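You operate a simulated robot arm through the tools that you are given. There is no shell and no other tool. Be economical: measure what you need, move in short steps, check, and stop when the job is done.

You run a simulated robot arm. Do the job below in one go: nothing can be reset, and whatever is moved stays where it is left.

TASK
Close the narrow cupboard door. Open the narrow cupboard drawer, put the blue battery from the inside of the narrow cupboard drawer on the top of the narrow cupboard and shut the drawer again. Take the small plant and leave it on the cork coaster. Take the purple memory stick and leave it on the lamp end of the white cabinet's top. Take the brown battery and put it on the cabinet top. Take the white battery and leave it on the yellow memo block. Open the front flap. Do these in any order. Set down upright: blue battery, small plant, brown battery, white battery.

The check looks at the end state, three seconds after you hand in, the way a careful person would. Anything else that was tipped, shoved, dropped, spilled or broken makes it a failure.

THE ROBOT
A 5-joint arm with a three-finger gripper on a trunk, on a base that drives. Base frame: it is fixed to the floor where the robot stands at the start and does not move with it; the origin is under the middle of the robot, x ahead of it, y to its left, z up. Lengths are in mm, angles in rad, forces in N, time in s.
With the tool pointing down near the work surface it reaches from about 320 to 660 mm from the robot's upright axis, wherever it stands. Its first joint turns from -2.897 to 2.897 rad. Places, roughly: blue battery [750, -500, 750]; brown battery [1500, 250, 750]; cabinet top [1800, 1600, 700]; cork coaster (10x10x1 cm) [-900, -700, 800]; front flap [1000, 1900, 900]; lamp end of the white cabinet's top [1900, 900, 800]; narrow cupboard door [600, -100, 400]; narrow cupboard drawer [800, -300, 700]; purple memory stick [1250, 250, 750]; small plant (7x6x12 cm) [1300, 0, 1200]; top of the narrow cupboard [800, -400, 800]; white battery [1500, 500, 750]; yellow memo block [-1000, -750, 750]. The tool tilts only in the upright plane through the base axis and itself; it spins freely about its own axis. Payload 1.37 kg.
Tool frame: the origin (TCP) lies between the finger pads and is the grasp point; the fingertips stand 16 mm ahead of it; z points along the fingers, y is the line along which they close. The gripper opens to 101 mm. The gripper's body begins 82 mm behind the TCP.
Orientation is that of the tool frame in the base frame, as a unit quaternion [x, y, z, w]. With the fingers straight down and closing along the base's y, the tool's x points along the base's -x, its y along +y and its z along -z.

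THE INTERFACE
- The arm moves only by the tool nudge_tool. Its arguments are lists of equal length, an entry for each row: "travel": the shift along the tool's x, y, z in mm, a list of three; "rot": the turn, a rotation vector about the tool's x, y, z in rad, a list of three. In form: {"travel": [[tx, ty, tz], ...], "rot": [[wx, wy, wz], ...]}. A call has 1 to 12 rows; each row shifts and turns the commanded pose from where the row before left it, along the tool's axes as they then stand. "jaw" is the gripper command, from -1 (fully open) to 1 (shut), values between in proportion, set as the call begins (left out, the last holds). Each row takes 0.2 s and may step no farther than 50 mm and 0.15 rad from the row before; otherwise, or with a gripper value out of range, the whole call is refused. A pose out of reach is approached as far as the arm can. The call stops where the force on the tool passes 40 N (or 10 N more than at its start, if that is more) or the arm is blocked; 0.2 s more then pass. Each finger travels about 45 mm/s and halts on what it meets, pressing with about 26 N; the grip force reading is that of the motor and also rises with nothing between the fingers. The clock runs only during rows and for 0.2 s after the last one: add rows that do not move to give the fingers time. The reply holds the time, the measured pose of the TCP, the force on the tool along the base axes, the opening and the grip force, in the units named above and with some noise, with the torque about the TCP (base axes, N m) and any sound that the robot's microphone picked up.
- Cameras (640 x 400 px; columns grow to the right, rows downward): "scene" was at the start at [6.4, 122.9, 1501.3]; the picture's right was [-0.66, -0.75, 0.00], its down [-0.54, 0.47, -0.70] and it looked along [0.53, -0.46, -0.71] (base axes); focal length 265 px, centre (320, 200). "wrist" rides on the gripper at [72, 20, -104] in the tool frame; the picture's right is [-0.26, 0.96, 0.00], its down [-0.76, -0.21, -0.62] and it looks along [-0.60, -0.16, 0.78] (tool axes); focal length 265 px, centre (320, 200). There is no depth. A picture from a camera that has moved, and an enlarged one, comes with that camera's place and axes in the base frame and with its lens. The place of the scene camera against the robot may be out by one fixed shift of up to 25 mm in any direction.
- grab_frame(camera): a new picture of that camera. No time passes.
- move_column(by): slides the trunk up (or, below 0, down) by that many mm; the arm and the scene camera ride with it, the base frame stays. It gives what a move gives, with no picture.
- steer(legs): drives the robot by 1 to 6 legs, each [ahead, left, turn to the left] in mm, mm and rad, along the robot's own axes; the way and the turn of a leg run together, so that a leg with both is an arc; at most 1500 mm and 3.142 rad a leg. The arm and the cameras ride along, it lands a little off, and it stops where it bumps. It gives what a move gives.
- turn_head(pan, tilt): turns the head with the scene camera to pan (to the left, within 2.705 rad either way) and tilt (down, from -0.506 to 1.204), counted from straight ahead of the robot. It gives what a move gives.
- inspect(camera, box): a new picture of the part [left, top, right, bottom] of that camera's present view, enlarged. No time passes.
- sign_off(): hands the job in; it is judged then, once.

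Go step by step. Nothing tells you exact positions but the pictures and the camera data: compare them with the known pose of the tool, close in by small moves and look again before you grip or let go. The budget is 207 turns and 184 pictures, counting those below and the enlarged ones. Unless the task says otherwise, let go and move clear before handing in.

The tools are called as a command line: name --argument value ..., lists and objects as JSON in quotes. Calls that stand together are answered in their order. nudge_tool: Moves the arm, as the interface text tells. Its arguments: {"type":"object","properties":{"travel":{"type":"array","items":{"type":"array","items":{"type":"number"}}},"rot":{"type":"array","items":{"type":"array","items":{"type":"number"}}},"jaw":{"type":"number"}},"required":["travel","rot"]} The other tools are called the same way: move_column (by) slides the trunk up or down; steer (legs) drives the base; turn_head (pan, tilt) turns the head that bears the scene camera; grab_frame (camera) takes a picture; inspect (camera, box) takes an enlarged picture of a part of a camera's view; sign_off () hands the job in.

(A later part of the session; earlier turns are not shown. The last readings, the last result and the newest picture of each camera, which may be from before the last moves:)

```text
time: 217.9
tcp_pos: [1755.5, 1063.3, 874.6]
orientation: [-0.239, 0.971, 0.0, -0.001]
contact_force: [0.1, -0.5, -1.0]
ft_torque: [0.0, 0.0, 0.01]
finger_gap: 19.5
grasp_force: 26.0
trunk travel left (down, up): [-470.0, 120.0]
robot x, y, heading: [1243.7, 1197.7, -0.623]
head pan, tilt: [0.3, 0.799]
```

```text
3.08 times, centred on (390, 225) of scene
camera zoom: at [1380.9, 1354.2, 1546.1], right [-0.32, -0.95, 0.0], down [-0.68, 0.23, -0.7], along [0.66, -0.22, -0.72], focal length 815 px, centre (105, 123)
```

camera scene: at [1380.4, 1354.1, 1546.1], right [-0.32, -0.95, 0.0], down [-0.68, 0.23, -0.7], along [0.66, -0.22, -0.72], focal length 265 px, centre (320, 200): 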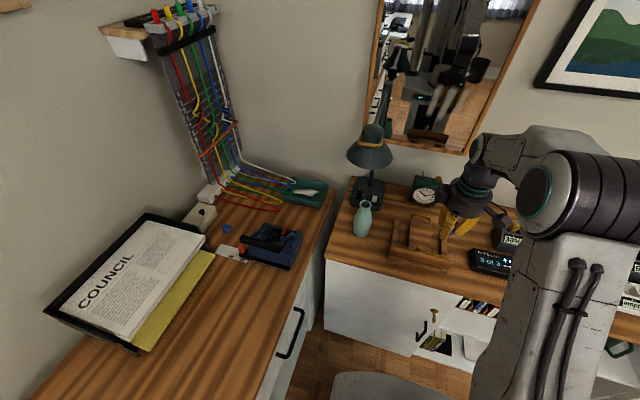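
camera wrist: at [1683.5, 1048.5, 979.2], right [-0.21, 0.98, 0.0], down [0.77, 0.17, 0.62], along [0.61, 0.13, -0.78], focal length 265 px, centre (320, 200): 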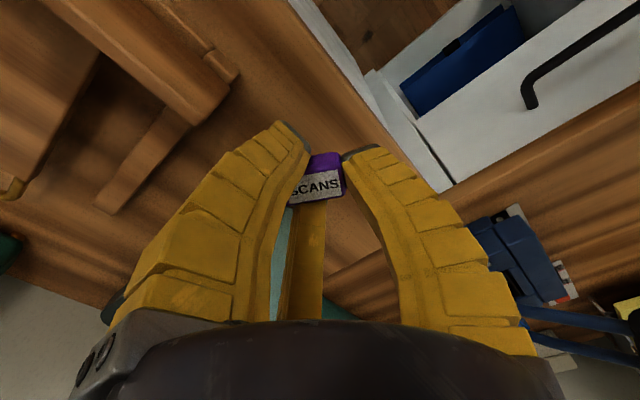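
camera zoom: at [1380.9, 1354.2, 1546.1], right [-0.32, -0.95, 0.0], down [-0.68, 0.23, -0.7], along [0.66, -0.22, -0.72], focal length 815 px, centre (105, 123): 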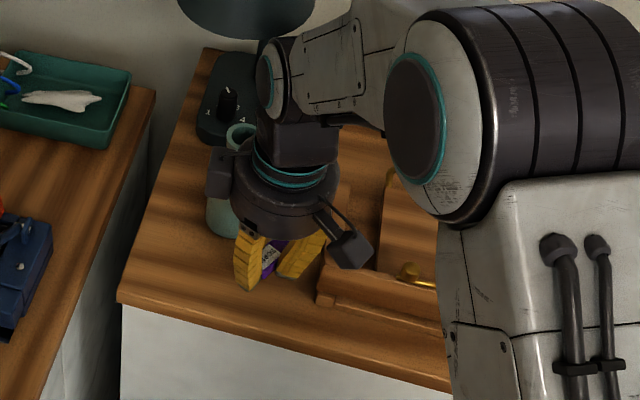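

nudge_tool --travel '[[0, 0, 25], [0, 0, 22], [0, 0, 5], [0, 0, 4], [0, 0, 3]]' --rot '[[0, 0, 0], [0, 0, 0], [0, 0, 0], [0, 0, 0], [0, 0, 0]]'

nudge_tool --travel '[[0, 0, 0], [0, 0, 0], [0, 0, 0]]' --rot '[[0, 0, 0], [0, 0, 0], [0, 0, 0]]' --jaw 0.2

grab_frame --camera "wrist"

nudge_tool --travel '[[0, 0, -30], [0, 0, -45], [0, 0, -45], [0, 0, -45]]' --rot '[[0, 0, 0], [0, 0, 0], [0, 0, 0], [0, 0, 0]]'

grab_frame --camera "wrist"

```text
time: 219.1
tcp_pos: [1755.5, 1062.9, 816.1]
orientation: [-0.24, 0.971, -0.001, 0.001]
contact_force: [-0.4, 0.0, 4.2]
ft_torque: [0.07, -0.02, -0.01]
finger_gap: 20.7
grasp_force: 26.4
trunk travel left (down, up): [-470.0, 120.0]
robot x, y, heading: [1242.5, 1199.3, -0.625]
head pan, tilt: [0.3, 0.799]
```

```text
time: 219.9
tcp_pos: [1756.3, 1064.3, 816.2]
orientation: [-0.24, 0.971, 0.0, 0.0]
contact_force: [0.6, -0.7, -0.3]
ft_torque: [-0.03, -0.01, 0.0]
finger_gap: 43.7
grasp_force: 4.7
trunk travel left (down, up): [-470.0, 120.0]
robot x, y, heading: [1246.4, 1199.9, -0.622]
head pan, tilt: [0.3, 0.799]
```

```text
52 pictures are left
camera wrist: at [1683.6, 1048.5, 920.1], right [-0.21, 0.98, 0.0], down [0.77, 0.17, 0.62], along [0.61, 0.13, -0.78], focal length 265 px, centre (320, 200)
```

wrist: 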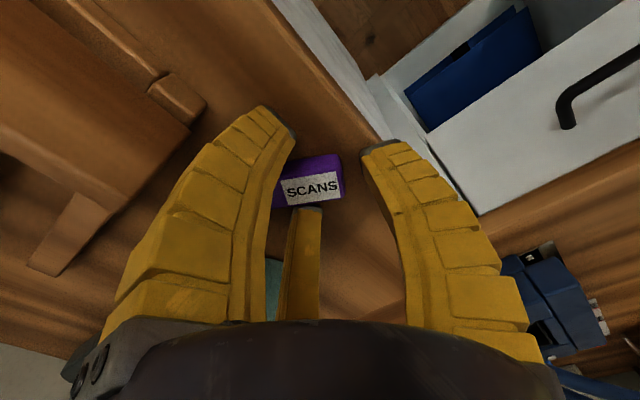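

```text
time: 220.9
tcp_pos: [1755.9, 1065.5, 982.6]
orientation: [-0.239, 0.971, 0.0, -0.001]
contact_force: [0.2, 0.4, -0.3]
ft_torque: [-0.02, 0.01, 0.03]
finger_gap: 44.8
grasp_force: 2.9
trunk travel left (down, up): [-470.0, 120.0]
robot x, y, heading: [1240.9, 1202.2, -0.624]
head pan, tilt: [0.3, 0.799]
```

```text
51 pictures are left
camera wrist: at [1683.8, 1049.8, 1086.6], right [-0.21, 0.98, 0.0], down [0.77, 0.17, 0.62], along [0.61, 0.13, -0.78], focal length 265 px, centre (320, 200)
```

wrist: 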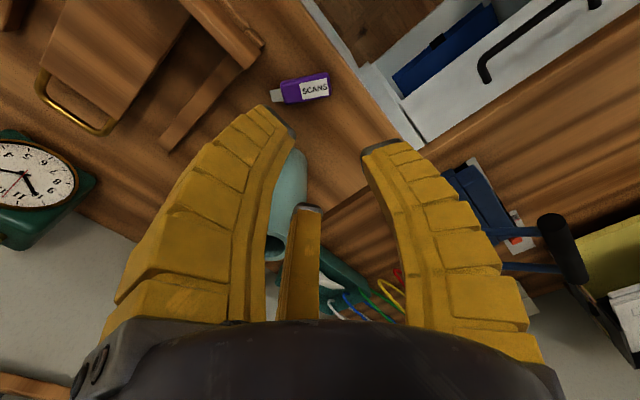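

The stick rests at the lamp end. Now for the brown battery: I'll straighten the arm and drive back to the charger rack.

nudge_tool --travel '[[40, -20, -10], [40, -20, 0], [40, -20, 0], [40, -20, 0], [0, 0, 0], [0, 0, 0], [0, 0, 0], [0, 0, 0]]' --rot '[[0, 0, 0], [0, 0, 0], [0, 0, 0], [0, 0, 0], [0, 0, 0.136], [0, 0, 0.136], [0, 0, 0.136], [0, 0, 0.136]]' --jaw 0.1

nudge_tool --travel '[[0, 0, 0], [0, 0, 0], [0, 0, 0], [0, 0, 0]]' --rot '[[0, 0, 0.136], [0, 0, 0.136], [0, 0, 0.136], [0, 0, 0.136]]'

steer --legs '[[74, -612, 0.01]]'

grab_frame --camera "wrist"

```text
time: 222.7
tcp_pos: [1652.3, 918.8, 992.2]
orientation: [0.032, 1.0, -0.001, 0.0]
contact_force: [-0.4, -0.3, 0.2]
ft_torque: [0.0, 0.03, -0.02]
finger_gap: 49.5
grasp_force: 2.9
trunk travel left (down, up): [-470.0, 120.0]
robot x, y, heading: [1245.5, 1203.3, -0.623]
head pan, tilt: [0.3, 0.799]
```

```text
time: 223.7
tcp_pos: [1651.3, 919.1, 991.0]
orientation: [0.299, 0.954, 0.0, 0.0]
contact_force: [-0.9, -0.3, -0.6]
ft_torque: [0.03, -0.02, -0.02]
finger_gap: 49.7
grasp_force: 2.9
trunk travel left (down, up): [-470.0, 120.0]
robot x, y, heading: [1249.8, 1200.1, -0.623]
head pan, tilt: [0.3, 0.799]
```

```text
time: 227.2
tcp_pos: [1361.6, 381.3, 991.3]
orientation: [0.292, 0.956, -0.001, 0.0]
contact_force: [0.6, 0.0, 0.1]
ft_torque: [0.02, 0.0, 0.0]
finger_gap: 49.4
grasp_force: 2.7
trunk travel left (down, up): [-470.0, 120.0]
robot x, y, heading: [952.8, 658.2, -0.609]
head pan, tilt: [0.3, 0.799]
```

```text
50 pictures are left
camera wrist: at [1313.6, 438.4, 1095.3], right [0.76, 0.65, 0.0], down [0.51, -0.59, 0.62], along [0.41, -0.47, -0.78], focal length 265 px, centre (320, 200)
```

wrist: 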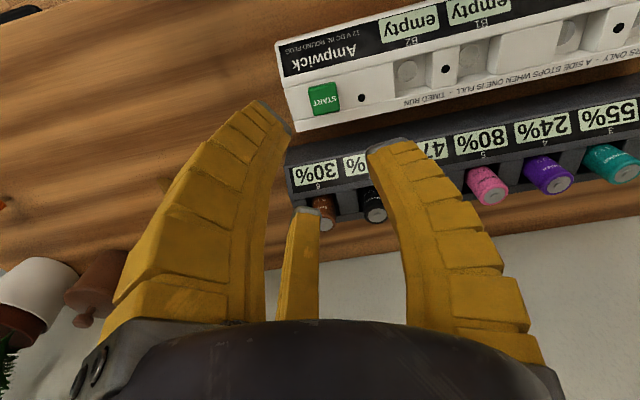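

inspect --camera "wrist" --box '[280, 130, 440, 230]'

turn_head --pan 0.0 --tilt 0.6

grab_frame --camera "scene"

```text
4.00 times, centred on (360, 180) of wrist
camera zoom: at [1313.6, 438.4, 1095.3], right [0.76, 0.65, 0.0], down [0.51, -0.59, 0.62], along [0.41, -0.47, -0.78], focal length 1062 px, centre (160, 280)
```

zoom: 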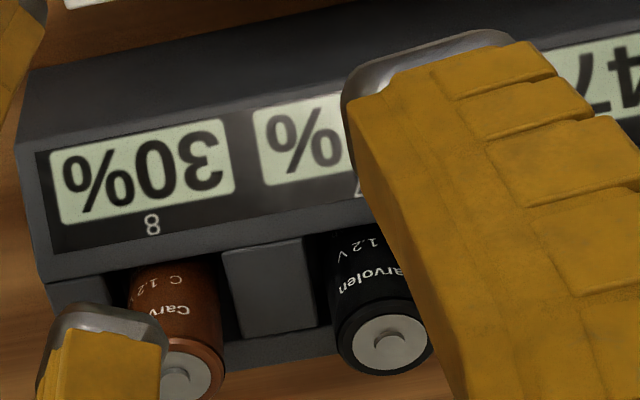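

```text
time: 228.0
tcp_pos: [1361.2, 381.0, 991.2]
orientation: [0.291, 0.957, -0.001, 0.001]
contact_force: [-0.3, -0.1, 0.0]
ft_torque: [0.01, -0.01, -0.02]
finger_gap: 49.5
grasp_force: 3.4
trunk travel left (down, up): [-470.0, 120.0]
robot x, y, heading: [949.8, 657.6, -0.612]
head pan, tilt: [0.0, 0.6]
```

```text
48 pictures are left
camera scene: at [1080.6, 787.0, 1562.9], right [-0.57, -0.82, 0.0], down [-0.46, 0.32, -0.82], along [0.68, -0.47, -0.57], focal length 265 px, centre (320, 200)
```

scene: 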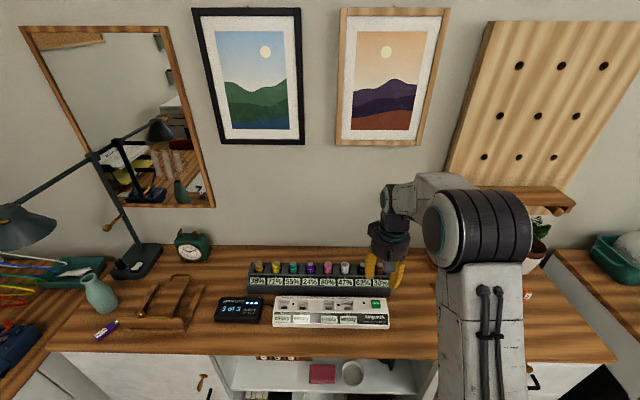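

The brown cell stands in an open-backed well, its top near p≈1010, q≈1074, z≈893. I'll move over it and verify before descending.

nudge_tool --travel '[[-40, -7, 0], [-40, -7, 0], [-33, -7, 0], [0, 0, 30]]' --rot '[[0, 0, 0], [0, 0, 0], [0, 0, 0], [0, 0, 0]]' --jaw 0.2

grab_frame --camera "wrist"

```text
time: 229.0
tcp_pos: [1443.5, 299.6, 959.2]
orientation: [0.292, 0.956, 0.0, -0.001]
contact_force: [0.2, -0.2, -1.0]
ft_torque: [0.0, -0.02, 0.0]
finger_gap: 44.3
grasp_force: 2.5
trunk travel left (down, up): [-470.0, 120.0]
robot x, y, heading: [952.9, 658.3, -0.607]
head pan, tilt: [0.0, 0.6]
```

```text
47 pictures are left
camera wrist: at [1396.2, 357.3, 1064.4], right [0.76, 0.65, 0.0], down [0.51, -0.59, 0.62], along [0.4, -0.47, -0.79], focal length 265 px, centre (320, 200)
```

wrist: 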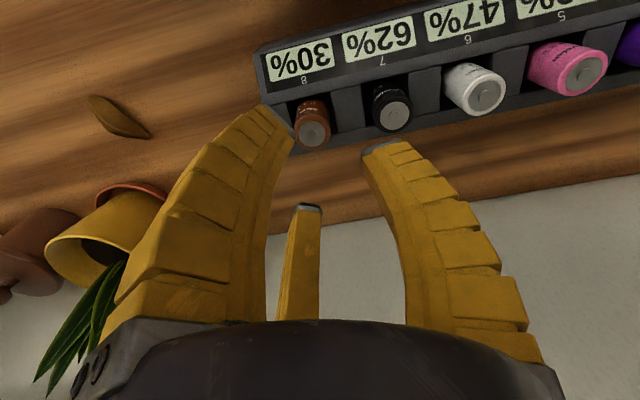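

nudge_tool --travel '[[3, -2, 15], [0, 0, 17]]' --rot '[[0, 0, 0], [0, 0, 0]]'

grab_frame --camera "wrist"

```text
time: 229.6
tcp_pos: [1439.7, 300.1, 929.1]
orientation: [0.292, 0.957, 0.0, 0.0]
contact_force: [0.9, -0.8, 0.6]
ft_torque: [0.0, 0.03, 0.01]
finger_gap: 44.6
grasp_force: 3.0
trunk travel left (down, up): [-470.0, 120.0]
robot x, y, heading: [949.7, 659.0, -0.614]
head pan, tilt: [0.0, 0.6]
```

```text
46 pictures are left
camera wrist: at [1391.8, 357.6, 1032.9], right [0.76, 0.65, 0.0], down [0.51, -0.59, 0.62], along [0.41, -0.47, -0.78], focal length 265 px, centre (320, 200)
```

wrist: 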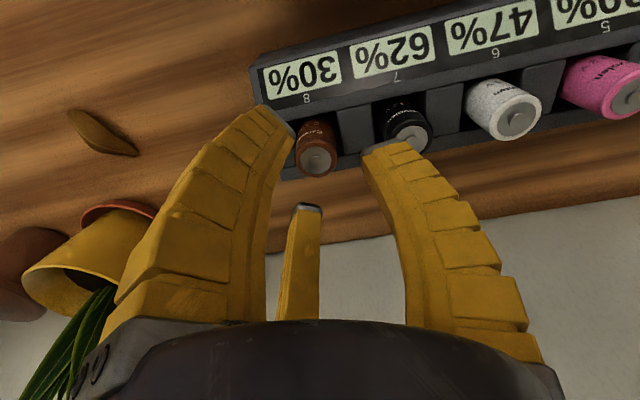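

nudge_tool --travel '[[0, 0, 13], [0, 0, 12]]' --rot '[[0, 0, 0], [0, 0, 0]]'

grab_frame --camera "wrist"

```text
time: 230.2
tcp_pos: [1439.0, 299.9, 905.2]
orientation: [0.292, 0.956, -0.001, 0.001]
contact_force: [-1.6, -0.4, 4.6]
ft_torque: [0.19, -0.17, 0.02]
finger_gap: 43.5
grasp_force: 2.9
trunk travel left (down, up): [-470.0, 120.0]
robot x, y, heading: [952.1, 657.5, -0.611]
head pan, tilt: [0.0, 0.6]
```

```text
45 pictures are left
camera wrist: at [1391.4, 357.7, 1009.2], right [0.76, 0.65, 0.0], down [0.51, -0.59, 0.62], along [0.41, -0.47, -0.78], focal length 265 px, centre (320, 200)
```

wrist: 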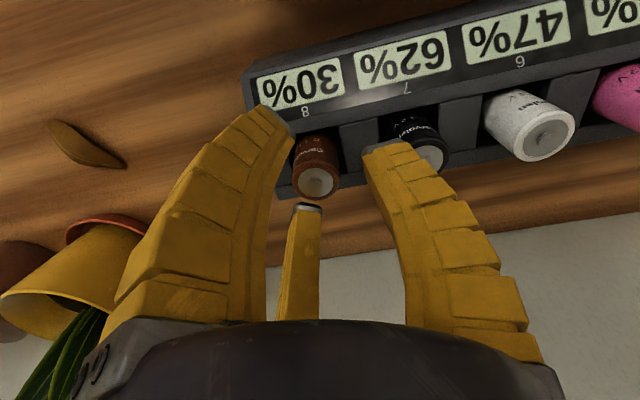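

Light contact on the black cell's side. I'll raise, spin 60° so no finger points at the neighbour, and descend again.

nudge_tool --travel '[[0, 0, -40], [0, 0, 0], [0, 0, 0], [0, 0, 0], [0, 0, 0], [0, 0, 0], [0, 0, 0], [0, 0, 0]]' --rot '[[0, 0, 0], [0, 0, -0.15], [0, 0, -0.15], [0, 0, -0.15], [0, 0, -0.15], [0, 0, -0.15], [0, 0, -0.15], [0, 0, -0.147]]' --jaw 0.3

grab_frame --camera "wrist"

```text
time: 232.0
tcp_pos: [1440.3, 300.0, 943.5]
orientation: [-0.227, 0.974, 0.0, -0.001]
contact_force: [-0.4, -0.2, 0.0]
ft_torque: [0.01, -0.01, -0.01]
finger_gap: 39.7
grasp_force: 3.6
trunk travel left (down, up): [-470.0, 120.0]
robot x, y, heading: [952.1, 656.6, -0.614]
head pan, tilt: [0.0, 0.6]
```

```text
44 pictures are left
camera wrist: at [1367.7, 287.5, 1048.1], right [-0.19, 0.98, 0.0], down [0.77, 0.15, 0.62], along [0.61, 0.12, -0.78], focal length 265 px, centre (320, 200)
```

wrist: 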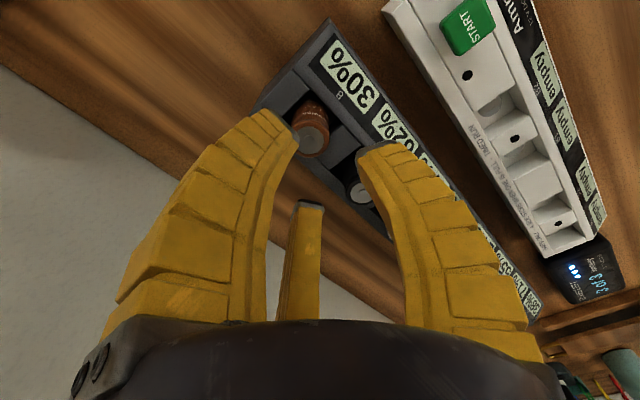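

Position confirmed: (1442, 298.5), top 894. Descending around it.

nudge_tool --travel '[[-1, -2, 20], [0, 0, 20], [0, 0, 12], [0, 0, 8]]' --rot '[[0, 0, 0], [0, 0, 0], [0, 0, 0], [0, 0, 0]]'

grab_frame --camera "wrist"

```text
time: 233.0
tcp_pos: [1441.7, 300.1, 883.7]
orientation: [-0.226, 0.974, 0.0, -0.001]
contact_force: [-0.6, -0.4, -0.3]
ft_torque: [0.04, 0.01, -0.03]
finger_gap: 40.0
grasp_force: 3.5
trunk travel left (down, up): [-470.0, 120.0]
robot x, y, heading: [948.0, 660.8, -0.617]
head pan, tilt: [0.0, 0.6]
```

```text
43 pictures are left
camera wrist: at [1369.6, 286.6, 987.4], right [-0.19, 0.98, 0.0], down [0.77, 0.15, 0.62], along [0.61, 0.12, -0.78], focal length 265 px, centre (320, 200)
```

wrist: 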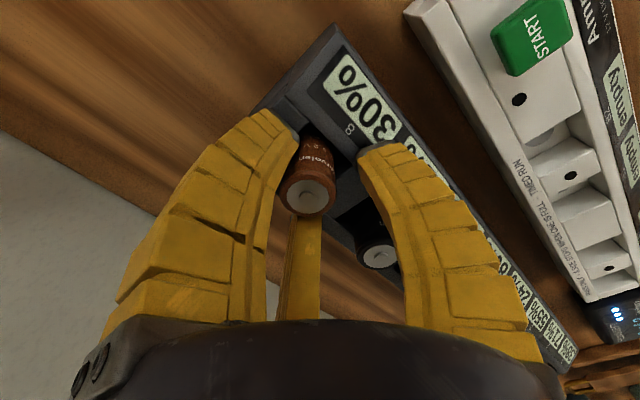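

nudge_tool --travel '[[0, -4, 4], [0, 0, 5], [0, 0, 0]]' --rot '[[0, 0, 0], [0, 0, 0], [0, 0, 0]]'

nudge_tool --travel '[[0, 0, 0], [0, 0, 0], [0, 0, 0], [0, 0, 0]]' --rot '[[0, 0, 0], [0, 0, 0], [0, 0, 0], [0, 0, 0]]' --jaw 1

nudge_tool --travel '[[0, 0, -6], [0, 0, -8], [0, 0, -10], [0, 0, -15], [0, 0, -20]]' --rot '[[0, 0, 0], [0, 0, 0], [0, 0, 0], [0, 0, 0], [0, 0, 0]]'

grab_frame --camera "wrist"

```text
time: 233.8
tcp_pos: [1443.5, 297.6, 880.1]
orientation: [-0.226, 0.974, -0.004, 0.002]
contact_force: [-2.6, 5.0, 31.9]
ft_torque: [0.04, 0.1, 0.13]
finger_gap: 40.6
grasp_force: 13.0
trunk travel left (down, up): [-470.0, 120.0]
robot x, y, heading: [951.0, 658.3, -0.607]
head pan, tilt: [0.0, 0.6]
```

```text
time: 234.8
tcp_pos: [1441.4, 300.4, 880.4]
orientation: [-0.227, 0.974, -0.002, 0.002]
contact_force: [-6.1, 16.9, 38.0]
ft_torque: [0.59, 0.43, -0.29]
finger_gap: 17.0
grasp_force: 28.1
trunk travel left (down, up): [-470.0, 120.0]
robot x, y, heading: [952.4, 658.7, -0.611]
head pan, tilt: [0.0, 0.6]
```

```text
time: 236.0
tcp_pos: [1443.5, 294.1, 934.7]
orientation: [-0.225, 0.974, 0.0, 0.0]
contact_force: [-0.7, -0.7, -0.2]
ft_torque: [0.0, -0.02, 0.0]
finger_gap: 18.4
grasp_force: 26.4
trunk travel left (down, up): [-470.0, 120.0]
robot x, y, heading: [949.6, 655.8, -0.61]
head pan, tilt: [0.0, 0.6]
```

```text
42 pictures are left
camera wrist: at [1370.9, 282.2, 1038.8], right [-0.19, 0.98, 0.0], down [0.77, 0.15, 0.62], along [0.61, 0.12, -0.78], focal length 265 px, centre (320, 200)
```

wrist: 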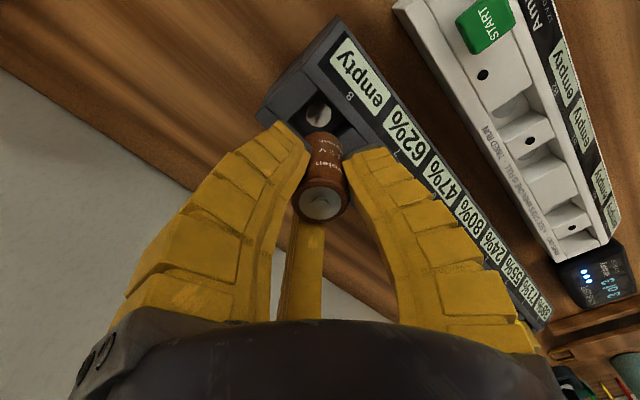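

The brown battery is out. I'll raise it, retract, and drive left toward the files cabinet.

nudge_tool --travel '[[0, 0, -40], [0, 0, -40], [19, 33, -30], [19, 33, 0], [19, 33, 0], [19, 33, 0]]' --rot '[[0, 0, 0], [0, 0, 0], [0, 0, 0], [0, 0, 0], [0, 0, 0], [0, 0, 0]]'

steer --legs '[[-60, 600, 0], [0, 0, 1.1]]'

turn_head --pan 0.2 --tilt 0.75

grab_frame --camera "scene"

grab_frame --camera "wrist"

```text
time: 237.4
tcp_pos: [1316.8, 382.0, 1044.0]
orientation: [-0.226, 0.974, -0.001, 0.001]
contact_force: [-0.4, 0.1, -0.4]
ft_torque: [0.0, -0.07, 0.01]
finger_gap: 18.3
grasp_force: 25.7
trunk travel left (down, up): [-470.0, 120.0]
robot x, y, heading: [954.9, 659.1, -0.608]
head pan, tilt: [0.0, 0.6]
```

```text
time: 243.6
tcp_pos: [1660.5, 1394.0, 1043.3]
orientation: [-0.704, 0.71, 0.0, 0.0]
contact_force: [-0.2, -0.4, 0.6]
ft_torque: [-0.03, -0.01, -0.03]
finger_gap: 18.2
grasp_force: 25.7
trunk travel left (down, up): [-470.0, 120.0]
robot x, y, heading: [1250.6, 1191.7, 0.495]
head pan, tilt: [0.0, 0.6]
```

```text
time: 244.3
tcp_pos: [1659.7, 1393.0, 1043.8]
orientation: [-0.704, 0.71, 0.0, 0.0]
contact_force: [0.7, 0.3, -0.2]
ft_torque: [0.0, -0.01, 0.0]
finger_gap: 18.1
grasp_force: 25.8
trunk travel left (down, up): [-470.0, 120.0]
robot x, y, heading: [1249.4, 1191.3, 0.498]
head pan, tilt: [0.201, 0.75]
```

```text
41 pictures are left
camera scene: at [1181.2, 1369.8, 1550.1], right [0.64, -0.77, 0.0], down [-0.52, -0.44, -0.73], along [0.56, 0.47, -0.68], focal length 265 px, centre (320, 200)
```

scene: 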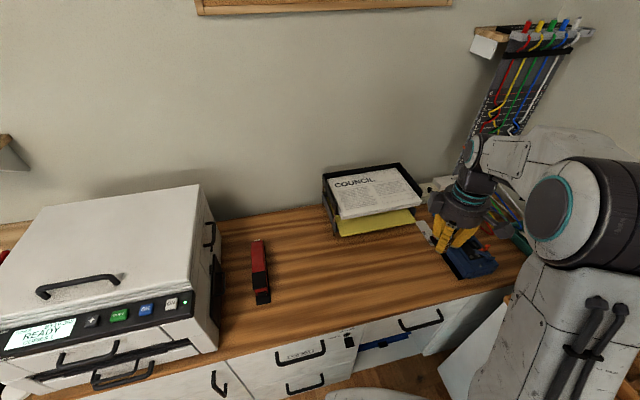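

```text
40 pictures are left
camera wrist: at [1640.7, 1322.7, 1147.9], right [-0.96, 0.27, 0.0], down [0.21, 0.75, 0.62], along [0.17, 0.6, -0.78], focal length 265 px, centre (320, 200)
```

wrist: 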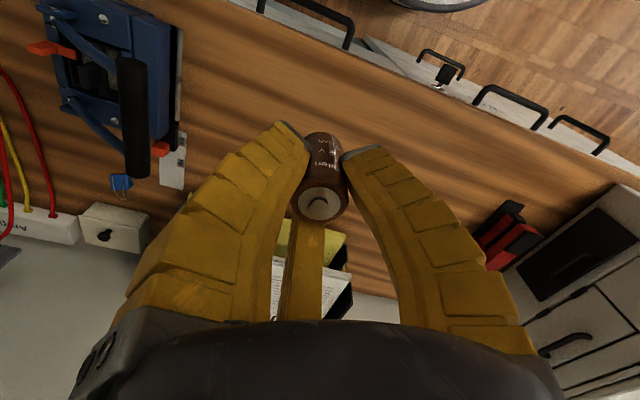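

There's a clear area between the stapler and the paper tray; the top looks to be near z≈738. Moving there and lowering.

nudge_tool --travel '[[-39.5, 13.3, 0], [-39.5, 13.3, 0], [-39.5, 13.3, 0], [-39.5, 13.3, 0], [-39.5, 13.3, 0], [-39.5, 13.3, 0], [0, 0, 45], [0, 0, 45], [0, 0, 45], [0, 0, 45], [0, 0, 30]]' --rot '[[0, 0, 0], [0, 0, 0], [0, 0, 0], [0, 0, 0], [0, 0, 0], [0, 0, 0], [0, 0, 0], [0, 0, 0], [0, 0, 0], [0, 0, 0], [0, 0, 0]]'

grab_frame --camera "wrist"

inspect --camera "scene" --box '[240, 180, 460, 340]'

```text
time: 246.7
tcp_pos: [1582.6, 1632.6, 833.3]
orientation: [-0.704, 0.71, 0.0, 0.0]
contact_force: [-0.9, -0.6, -0.6]
ft_torque: [0.0, -0.01, 0.03]
finger_gap: 18.2
grasp_force: 26.1
trunk travel left (down, up): [-470.0, 120.0]
robot x, y, heading: [1245.3, 1191.3, 0.499]
head pan, tilt: [0.201, 0.75]
```

```text
39 pictures are left
camera wrist: at [1563.3, 1561.5, 937.2], right [-0.96, 0.27, 0.0], down [0.21, 0.75, 0.62], along [0.17, 0.6, -0.78], focal length 265 px, centre (320, 200)
```

wrist: 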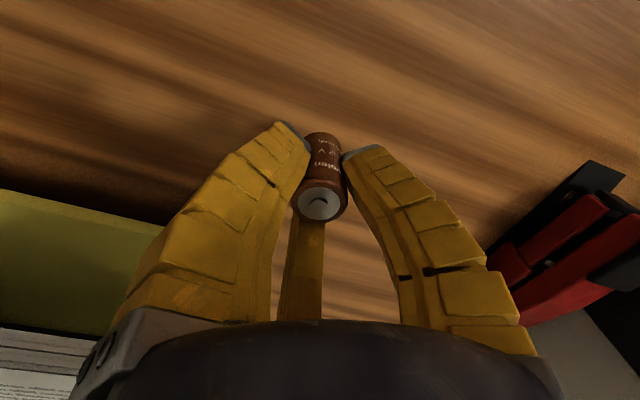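

```text
2.50 times, centred on (350, 260) of scene
camera zoom: at [1181.3, 1370.2, 1550.1], right [0.64, -0.77, 0.0], down [-0.52, -0.44, -0.73], along [0.56, 0.47, -0.68], focal length 662 px, centre (245, 50)
```

zoom: 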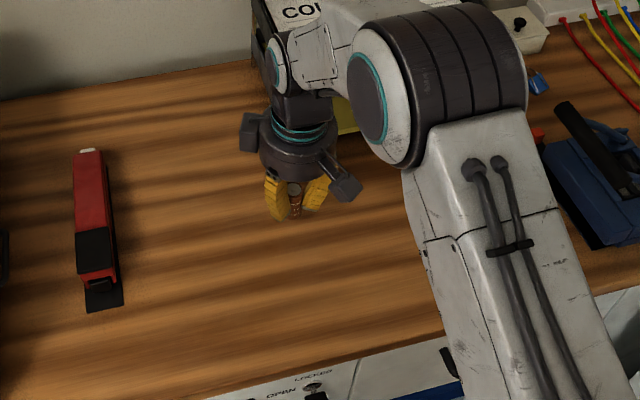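

nudge_tool --travel '[[0, 0, 20], [0, 0, 18], [0, 0, 6], [0, 0, 5], [0, 0, 4], [0, 0, 4], [0, 0, 4], [0, 0, 4]]' --rot '[[0, 0, 0], [0, 0, 0], [0, 0, 0], [0, 0, 0], [0, 0, 0], [0, 0, 0], [0, 0, 0], [0, 0, 0]]'

grab_frame --camera "wrist"

```text
time: 248.5
tcp_pos: [1583.3, 1631.8, 771.7]
orientation: [-0.704, 0.71, 0.0, 0.003]
contact_force: [-0.8, -5.0, 23.4]
ft_torque: [-0.12, -0.22, -0.01]
finger_gap: 26.2
grasp_force: 25.8
trunk travel left (down, up): [-470.0, 120.0]
robot x, y, heading: [1247.7, 1190.0, 0.497]
head pan, tilt: [0.201, 0.75]
```

```text
37 pictures are left
camera wrist: at [1562.6, 1559.9, 875.7], right [-0.96, 0.27, 0.0], down [0.21, 0.75, 0.63], along [0.17, 0.6, -0.78], focal length 265 px, centre (320, 200)
```

wrist: 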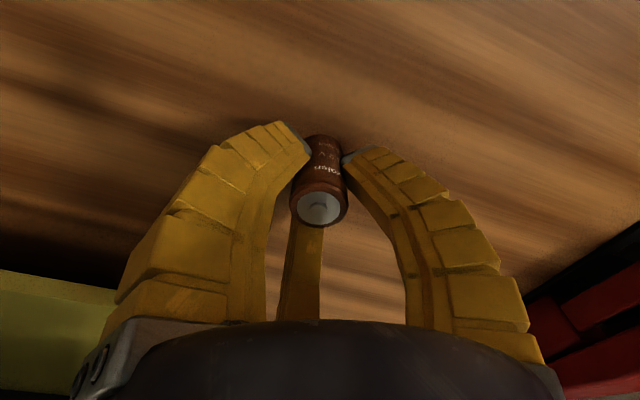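

Contact at the surface (23 N). I'll ease up, then release.

nudge_tool --travel '[[0, 0, -3], [0, 0, -2], [0, 0, -1.5], [0, 0, 0]]' --rot '[[0, 0, 0], [0, 0, 0], [0, 0, 0], [0, 0, 0]]'

nudge_tool --travel '[[0, 0, 0], [0, 0, 0], [0, 0, 0], [0, 0, 0]]' --rot '[[0, 0, 0], [0, 0, 0], [0, 0, 0], [0, 0, 0]]' --jaw 0.1

nudge_tool --travel '[[0, 0, -20], [0, 0, -40], [0, 0, -45], [0, 0, -45]]' --rot '[[0, 0, 0], [0, 0, 0], [0, 0, 0], [0, 0, 0]]'

grab_frame --camera "wrist"

```text
time: 249.5
tcp_pos: [1582.7, 1632.9, 775.4]
orientation: [-0.704, 0.71, 0.0, 0.0]
contact_force: [1.2, 1.0, 4.0]
ft_torque: [0.09, -0.09, -0.01]
finger_gap: 19.2
grasp_force: 26.1
trunk travel left (down, up): [-470.0, 120.0]
robot x, y, heading: [1245.7, 1189.0, 0.495]
head pan, tilt: [0.201, 0.75]
```

```text
time: 250.5
tcp_pos: [1582.0, 1631.8, 776.3]
orientation: [-0.704, 0.71, 0.0, 0.0]
contact_force: [0.9, -1.3, -0.4]
ft_torque: [0.0, 0.02, 0.04]
finger_gap: 49.5
grasp_force: 3.0
trunk travel left (down, up): [-470.0, 120.0]
robot x, y, heading: [1250.3, 1194.5, 0.498]
head pan, tilt: [0.201, 0.75]
```

```text
time: 251.5
tcp_pos: [1581.9, 1630.6, 924.1]
orientation: [-0.704, 0.71, 0.0, 0.0]
contact_force: [0.1, 0.6, 0.1]
ft_torque: [0.01, -0.02, 0.01]
finger_gap: 49.3
grasp_force: 3.1
trunk travel left (down, up): [-470.0, 120.0]
robot x, y, heading: [1250.9, 1192.5, 0.496]
head pan, tilt: [0.201, 0.75]
```

```text
36 pictures are left
camera wrist: at [1562.2, 1560.4, 1028.5], right [-0.96, 0.27, 0.0], down [0.21, 0.76, 0.62], along [0.17, 0.6, -0.78], focal length 265 px, centre (320, 200)
```

wrist: 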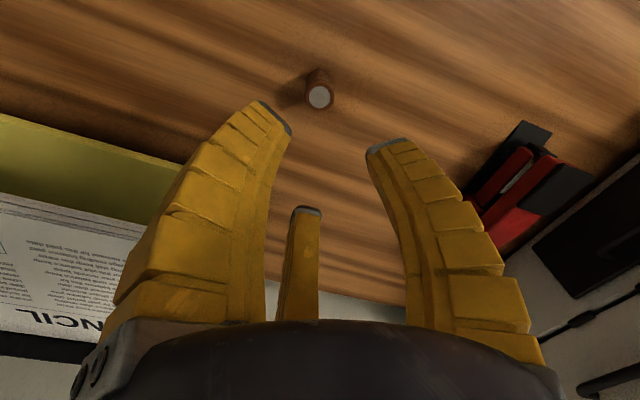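

The brown battery stands on the cabinet top. Now I'll look at the printer's front flap.

turn_head --pan 0.7 --tilt 0.7

inspect --camera "scene" --box '[170, 120, 490, 400]'

```text
time: 252.5
tcp_pos: [1581.5, 1632.5, 924.8]
orientation: [-0.704, 0.71, 0.0, 0.0]
contact_force: [0.5, -0.2, -0.1]
ft_torque: [-0.03, -0.02, 0.0]
finger_gap: 49.5
grasp_force: 3.0
trunk travel left (down, up): [-470.0, 120.0]
robot x, y, heading: [1249.2, 1188.9, 0.496]
head pan, tilt: [0.7, 0.7]
```

```text
1.43 times, centred on (330, 260) of scene
camera zoom: at [1148.7, 1395.6, 1554.3], right [0.93, -0.37, 0.0], down [-0.24, -0.6, -0.76], along [0.28, 0.71, -0.64], focal length 378 px, centre (306, 114)
```

zoom: 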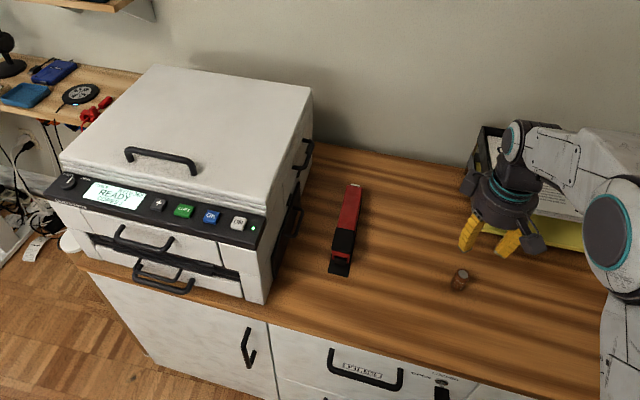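

nudge_tool --travel '[[30, 22, -30], [30, 22, -30], [30, 22, -30], [30, 22, -30]]' --rot '[[0, 0, 0], [0, 0, 0], [0, 0, 0], [0, 0, 0]]'

steer --legs '[[0, 0, 0.461], [-150, 0, 0], [0, 620, 0]]'

turn_head --pan -0.1 --tilt 0.7

grab_frame --camera "scene"

```text
time: 253.5
tcp_pos: [1491.8, 1509.7, 1044.0]
orientation: [-0.704, 0.71, 0.0, -0.001]
contact_force: [0.0, -0.6, 0.3]
ft_torque: [0.0, 0.01, -0.02]
finger_gap: 49.6
grasp_force: 2.8
trunk travel left (down, up): [-470.0, 120.0]
robot x, y, heading: [1248.3, 1189.4, 0.496]
head pan, tilt: [0.7, 0.7]
```

```text
time: 259.2
tcp_pos: [733.1, 1824.1, 1044.9]
orientation: [0.847, -0.532, 0.0, 0.0]
contact_force: [-0.8, 0.5, 0.4]
ft_torque: [-0.01, 0.01, -0.03]
finger_gap: 49.4
grasp_force: 3.3
trunk travel left (down, up): [-470.0, 120.0]
robot x, y, heading: [653.4, 1427.9, 0.95]
head pan, tilt: [0.7, 0.7]
```

```text
time: 260.4
tcp_pos: [732.4, 1825.2, 1045.6]
orientation: [0.846, -0.533, 0.0, 0.0]
contact_force: [0.0, -0.2, 0.1]
ft_torque: [0.0, 0.02, -0.02]
finger_gap: 49.4
grasp_force: 3.2
trunk travel left (down, up): [-470.0, 120.0]
robot x, y, heading: [656.4, 1422.5, 0.953]
head pan, tilt: [-0.099, 0.7]
```

```text
34 pictures are left
camera scene: at [539.4, 1545.4, 1554.3], right [0.75, -0.66, 0.0], down [-0.42, -0.49, -0.76], along [0.5, 0.58, -0.64], focal length 265 px, centre (320, 200)
```

scene: 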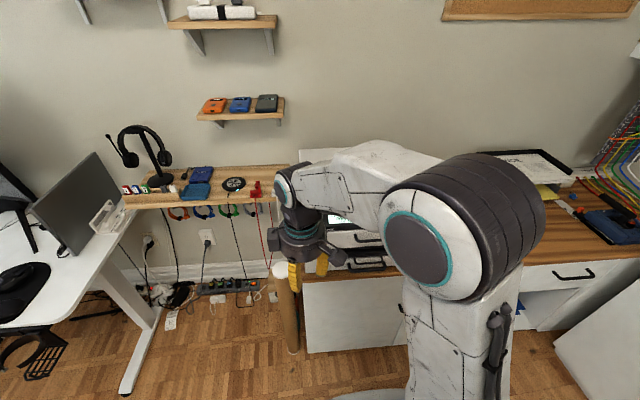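

The arm blocks the view. I'll back up, centre the arm, and tilt the tool horizontal so the wrist camera sees the printer front.

steer --legs '[[-130, 0, 0]]'

nudge_tool --travel '[[0, 0, 0], [0, 0, 0], [0, 0, 0], [0, 0, 0], [35, -30, 0], [35, -30, 0], [35, -30, 0], [35, -30, 0], [30, -30, 0], [0, -30, 0]]' --rot '[[0, 0, -0.125], [0, 0, -0.125], [0, 0, -0.125], [0, 0, -0.126], [0, 0, 0], [0, 0, 0], [0, 0, 0], [0, 0, 0], [0, 0, 0], [0, 0, 0]]'

nudge_tool --travel '[[0, 0, 0], [0, 0, 0], [0, 0, 0], [0, 0, 0], [0, 0, 0], [0, 0, 0], [0, 0, 0], [0, 0, 0], [0, 0, 0], [0, 0, 0]]' --rot '[[0.15, 0, 0], [0.15, 0, 0], [0.15, 0, 0], [0.15, 0, 0], [0.15, 0, 0], [0.15, 0, 0], [0.15, 0, 0], [0.15, 0, 0], [0.15, 0, 0], [0.15, 0, 0]]' --jaw 0

grab_frame --camera "wrist"

grab_frame --camera "scene"

```text
time: 261.7
tcp_pos: [656.3, 1717.2, 1044.9]
orientation: [0.847, -0.532, -0.001, -0.001]
contact_force: [-0.4, 0.1, 0.1]
ft_torque: [0.03, 0.0, 0.02]
finger_gap: 49.3
grasp_force: 3.6
trunk travel left (down, up): [-470.0, 120.0]
robot x, y, heading: [580.1, 1322.3, 0.95]
head pan, tilt: [-0.099, 0.7]
```

```text
time: 263.9
tcp_pos: [901.6, 1765.5, 1043.0]
orientation: [0.952, -0.305, 0.0, 0.001]
contact_force: [-0.7, 1.3, -0.1]
ft_torque: [-0.03, 0.0, 0.0]
finger_gap: 49.4
grasp_force: 2.6
trunk travel left (down, up): [-470.0, 120.0]
robot x, y, heading: [580.6, 1323.0, 0.953]
head pan, tilt: [-0.099, 0.7]
```

```text
time: 266.1
tcp_pos: [899.1, 1766.8, 1044.4]
orientation: [0.697, -0.226, 0.209, -0.647]
contact_force: [-0.4, 0.3, 1.5]
ft_torque: [-0.01, 0.01, -0.02]
finger_gap: 54.2
grasp_force: 2.9
trunk travel left (down, up): [-470.0, 120.0]
robot x, y, heading: [578.1, 1326.9, 0.954]
head pan, tilt: [-0.099, 0.7]
```

```text
33 pictures are left
camera wrist: at [897.6, 1639.0, 1031.6], right [-0.26, 0.1, -0.96], down [-0.97, -0.05, 0.25], along [-0.02, 0.99, 0.11], focal length 265 px, centre (320, 200)
```

wrist: 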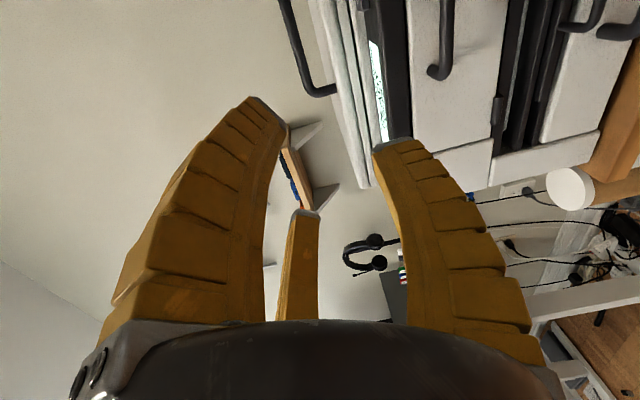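

```text
32 pictures are left
camera scene: at [464.3, 1439.7, 1554.3], right [0.75, -0.66, 0.0], down [-0.42, -0.49, -0.76], along [0.5, 0.58, -0.64], focal length 265 px, centre (320, 200)
```

scene: 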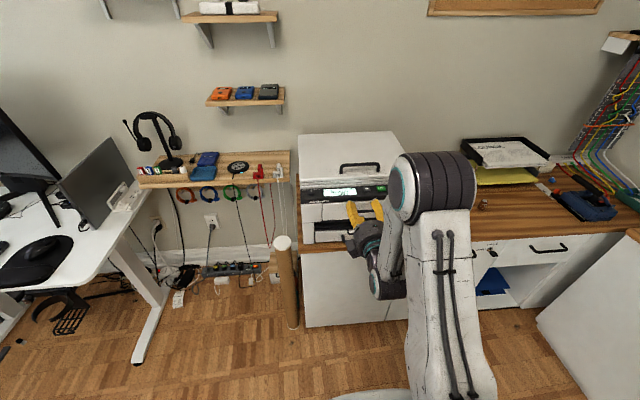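

inspect --camera "wrist" --box '[340, 0, 640, 190]'

inspect --camera "scene" --box '[280, 120, 420, 260]'

```text
2.11 times, centred on (490, 95) of wrist
camera zoom: at [897.6, 1639.0, 1031.6], right [-0.26, 0.1, -0.96], down [-0.97, -0.05, 0.25], along [-0.02, 0.99, 0.11], focal length 559 px, centre (-38, 421)
```

zoom: 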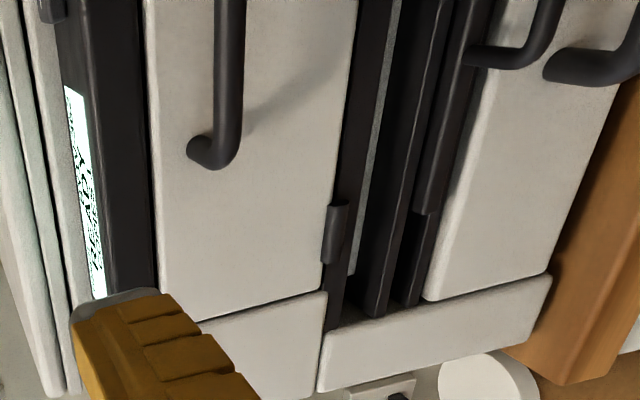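

```text
2.86 times, centred on (350, 190) of scene
camera zoom: at [464.3, 1439.7, 1554.3], right [0.75, -0.66, 0.0], down [-0.42, -0.49, -0.76], along [0.5, 0.58, -0.64], focal length 757 px, centre (234, 229)
```

zoom: 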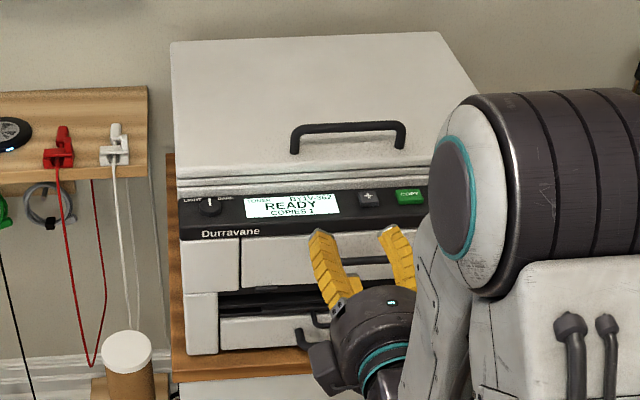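

The flap is the white panel under the display, hinged at its bottom, with its bar at about z≈932, q≈2080. I'll align with it.

steer --legs '[[0, -65, 0]]'

move_column --by -110

nudge_tool --travel '[[0, 0, 35], [0, 0, 25]]' --rot '[[0, 0, 0], [0, 0, 0]]' --jaw -0.2

grab_frame --camera "wrist"

```text
time: 267.1
tcp_pos: [954.7, 1728.8, 1044.4]
orientation: [0.697, -0.225, 0.209, -0.648]
contact_force: [0.2, 0.0, 0.3]
ft_torque: [0.0, -0.02, 0.03]
finger_gap: 54.2
grasp_force: 2.4
trunk travel left (down, up): [-470.0, 120.0]
robot x, y, heading: [630.6, 1287.5, 0.945]
head pan, tilt: [-0.099, 0.7]
```

```text
time: 268.5
tcp_pos: [952.5, 1728.0, 935.5]
orientation: [0.697, -0.225, 0.21, -0.648]
contact_force: [-0.5, 0.9, 0.1]
ft_torque: [-0.02, 0.0, 0.02]
finger_gap: 54.3
grasp_force: 2.5
trunk travel left (down, up): [-360.0, 230.0]
robot x, y, heading: [632.9, 1286.3, 0.954]
head pan, tilt: [-0.099, 0.7]
```

```text
time: 269.1
tcp_pos: [988.8, 1777.9, 929.9]
orientation: [0.696, -0.225, 0.21, -0.648]
contact_force: [0.1, 0.1, 0.0]
ft_torque: [0.02, -0.01, 0.01]
finger_gap: 63.9
grasp_force: 1.9
trunk travel left (down, up): [-360.0, 230.0]
robot x, y, heading: [633.4, 1284.1, 0.954]
head pan, tilt: [-0.099, 0.7]
```

```text
29 pictures are left
camera wrist: at [985.5, 1650.1, 917.5], right [-0.25, 0.1, -0.96], down [-0.97, -0.05, 0.25], along [-0.02, 0.99, 0.11], focal length 265 px, centre (320, 200)
```

wrist: 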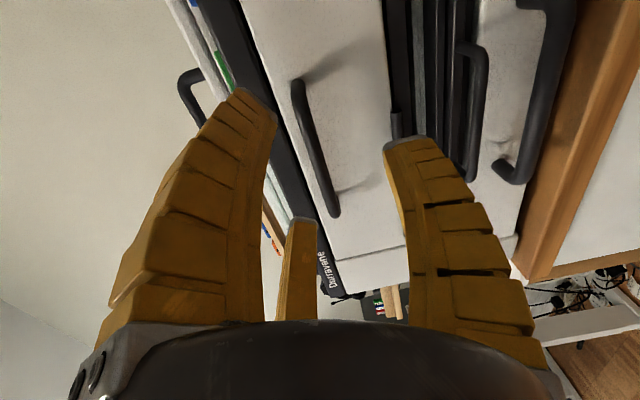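

The bar is at z≈931, q≈2080, and lies between the fingers. Advancing to grip.

nudge_tool --travel '[[0, -3, 30], [0, -3, 25], [0, -1, 8], [0, 0, 4]]' --rot '[[0, 0, 0], [0, 0, 0], [0, 0, 0], [0, 0, 0]]'

nudge_tool --travel '[[0, 0, 0], [0, 0, 0], [0, 0, 0], [0, 0, 0], [0, 0, 0]]' --rot '[[0, 0, 0], [0, 0, 0], [0, 0, 0], [0, 0, 0], [0, 0, 0]]' --jaw 1

grab_frame --camera "wrist"

```text
time: 270.1
tcp_pos: [1028.6, 1831.4, 933.2]
orientation: [0.696, -0.226, 0.21, -0.649]
contact_force: [0.3, 0.8, -0.7]
ft_torque: [0.0, 0.04, 0.01]
finger_gap: 64.2
grasp_force: 2.6
trunk travel left (down, up): [-360.0, 230.0]
robot x, y, heading: [631.8, 1280.6, 0.953]
head pan, tilt: [-0.099, 0.7]
```

```text
time: 271.3
tcp_pos: [1028.6, 1831.8, 933.7]
orientation: [0.696, -0.224, 0.211, -0.649]
contact_force: [2.0, -1.2, 4.6]
ft_torque: [0.0, -0.05, 0.03]
finger_gap: 6.0
grasp_force: 27.3
trunk travel left (down, up): [-360.0, 230.0]
robot x, y, heading: [632.1, 1281.7, 0.952]
head pan, tilt: [-0.099, 0.7]
```

```text
28 pictures are left
camera wrist: at [1024.9, 1703.8, 920.4], right [-0.25, 0.1, -0.96], down [-0.97, -0.05, 0.25], along [-0.02, 0.99, 0.11], focal length 265 px, centre (320, 200)
```

wrist: 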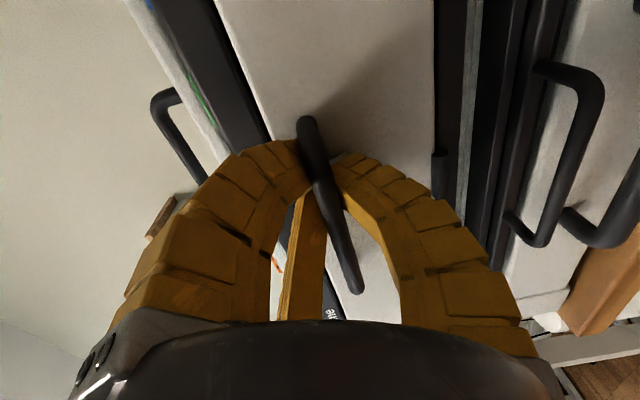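

The handle is gripped. The flap hinges at its bottom, so I'll pull out and down along an arc in small steps.

nudge_tool --travel '[[0, 2, -6], [0, 4, -5], [0, 5, -4], [0, 6, -4], [0, 6, -3]]' --rot '[[0, 0, 0], [0, 0, 0], [0, 0, 0], [0, 0, 0], [0, 0, 0]]'

grab_frame --camera "wrist"

```text
time: 272.5
tcp_pos: [1013.8, 1813.3, 918.7]
orientation: [0.69, -0.223, 0.212, -0.655]
contact_force: [8.0, 7.6, 21.5]
ft_torque: [0.67, -1.78, 0.29]
finger_gap: 5.9
grasp_force: 28.5
trunk travel left (down, up): [-360.0, 230.0]
robot x, y, heading: [630.3, 1284.8, 0.954]
head pan, tilt: [-0.099, 0.7]
```

```text
27 pictures are left
camera wrist: at [1011.5, 1686.4, 903.6], right [-0.24, 0.11, -0.96], down [-0.97, -0.05, 0.24], along [-0.02, 0.99, 0.12], focal length 265 px, centre (320, 200)
```

wrist: 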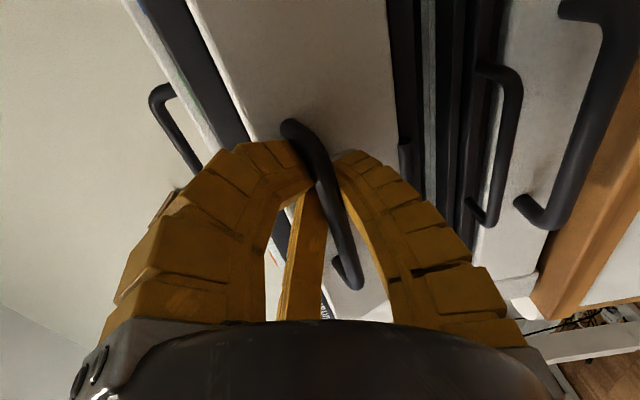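

The flap is opening. I'll pull more outward than down.

nudge_tool --travel '[[0, -2, -8], [0, 1, -8], [0, 2, -8], [0, 3, -7]]' --rot '[[0, 0, 0], [0, 0, 0], [0, 0, 0], [0, 0, 0]]'

grab_frame --camera "wrist"

inspect --camera "scene" --box '[260, 100, 420, 260]'

```text
time: 273.2
tcp_pos: [1001.4, 1802.2, 904.1]
orientation: [0.703, -0.224, 0.207, -0.642]
contact_force: [12.1, 24.3, -9.7]
ft_torque: [-0.16, -0.87, 0.29]
finger_gap: 8.6
grasp_force: 27.9
trunk travel left (down, up): [-360.0, 230.0]
robot x, y, heading: [632.6, 1288.0, 0.955]
head pan, tilt: [-0.099, 0.7]
stopped in row 3: the force on the tool passed its limit at 46 N (the readings are from after the stop); the commanded pose is now the measured one
```

```text
26 pictures are left
camera wrist: at [998.5, 1674.6, 893.8], right [-0.26, 0.08, -0.96], down [-0.96, -0.05, 0.26], along [-0.03, 1.0, 0.09], focal length 265 px, centre (320, 200)
```

wrist: 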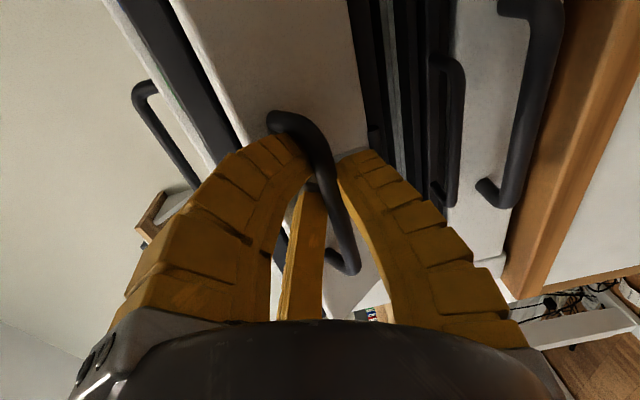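

```text
2.50 times, centred on (340, 180) of scene
camera zoom: at [518.9, 1407.2, 1443.8], right [0.75, -0.66, 0.0], down [-0.42, -0.49, -0.76], along [0.5, 0.57, -0.65], focal length 662 px, centre (270, 250)
```

zoom: 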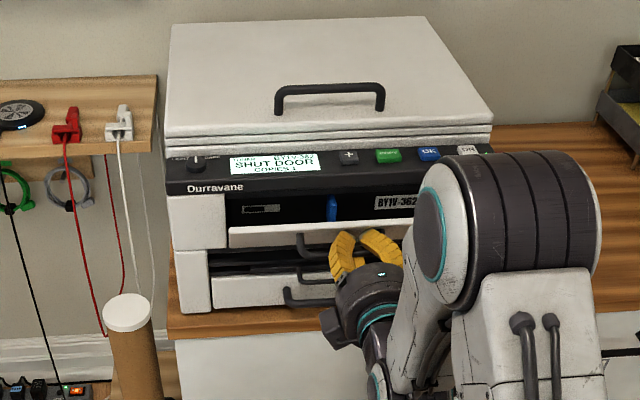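

The display says "SHUT DOOR", so the flap is opening, about half way. From here the arc is mostly downward.

nudge_tool --travel '[[0, 4, 5], [0, 6, 0], [0, 6, 1], [0, 6, 2], [0, 6, 3]]' --rot '[[0, 0, 0], [0, 0, 0], [0, 0, 0], [0, 0, 0], [0, 0, 0]]'

inspect --camera "scene" --box '[260, 100, 420, 260]'

```text
time: 274.4
tcp_pos: [999.5, 1800.3, 891.2]
orientation: [0.697, -0.22, 0.21, -0.65]
contact_force: [-17.2, -18.9, 15.5]
ft_torque: [-0.56, -1.31, 0.07]
finger_gap: 9.4
grasp_force: 27.7
trunk travel left (down, up): [-360.0, 230.0]
robot x, y, heading: [629.5, 1283.8, 0.953]
head pan, tilt: [-0.099, 0.7]
stopped in row 5: the force on the tool passed its limit at 43 N (the readings are from after the stop); the commanded pose is now the measured one
```

```text
2.50 times, centred on (340, 180) of scene
camera zoom: at [512.0, 1397.6, 1444.3], right [0.75, -0.66, 0.0], down [-0.42, -0.48, -0.77], along [0.5, 0.58, -0.64], focal length 662 px, centre (270, 250)
```

zoom: 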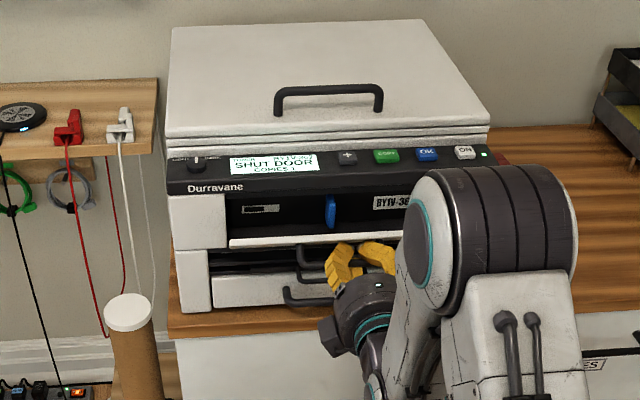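

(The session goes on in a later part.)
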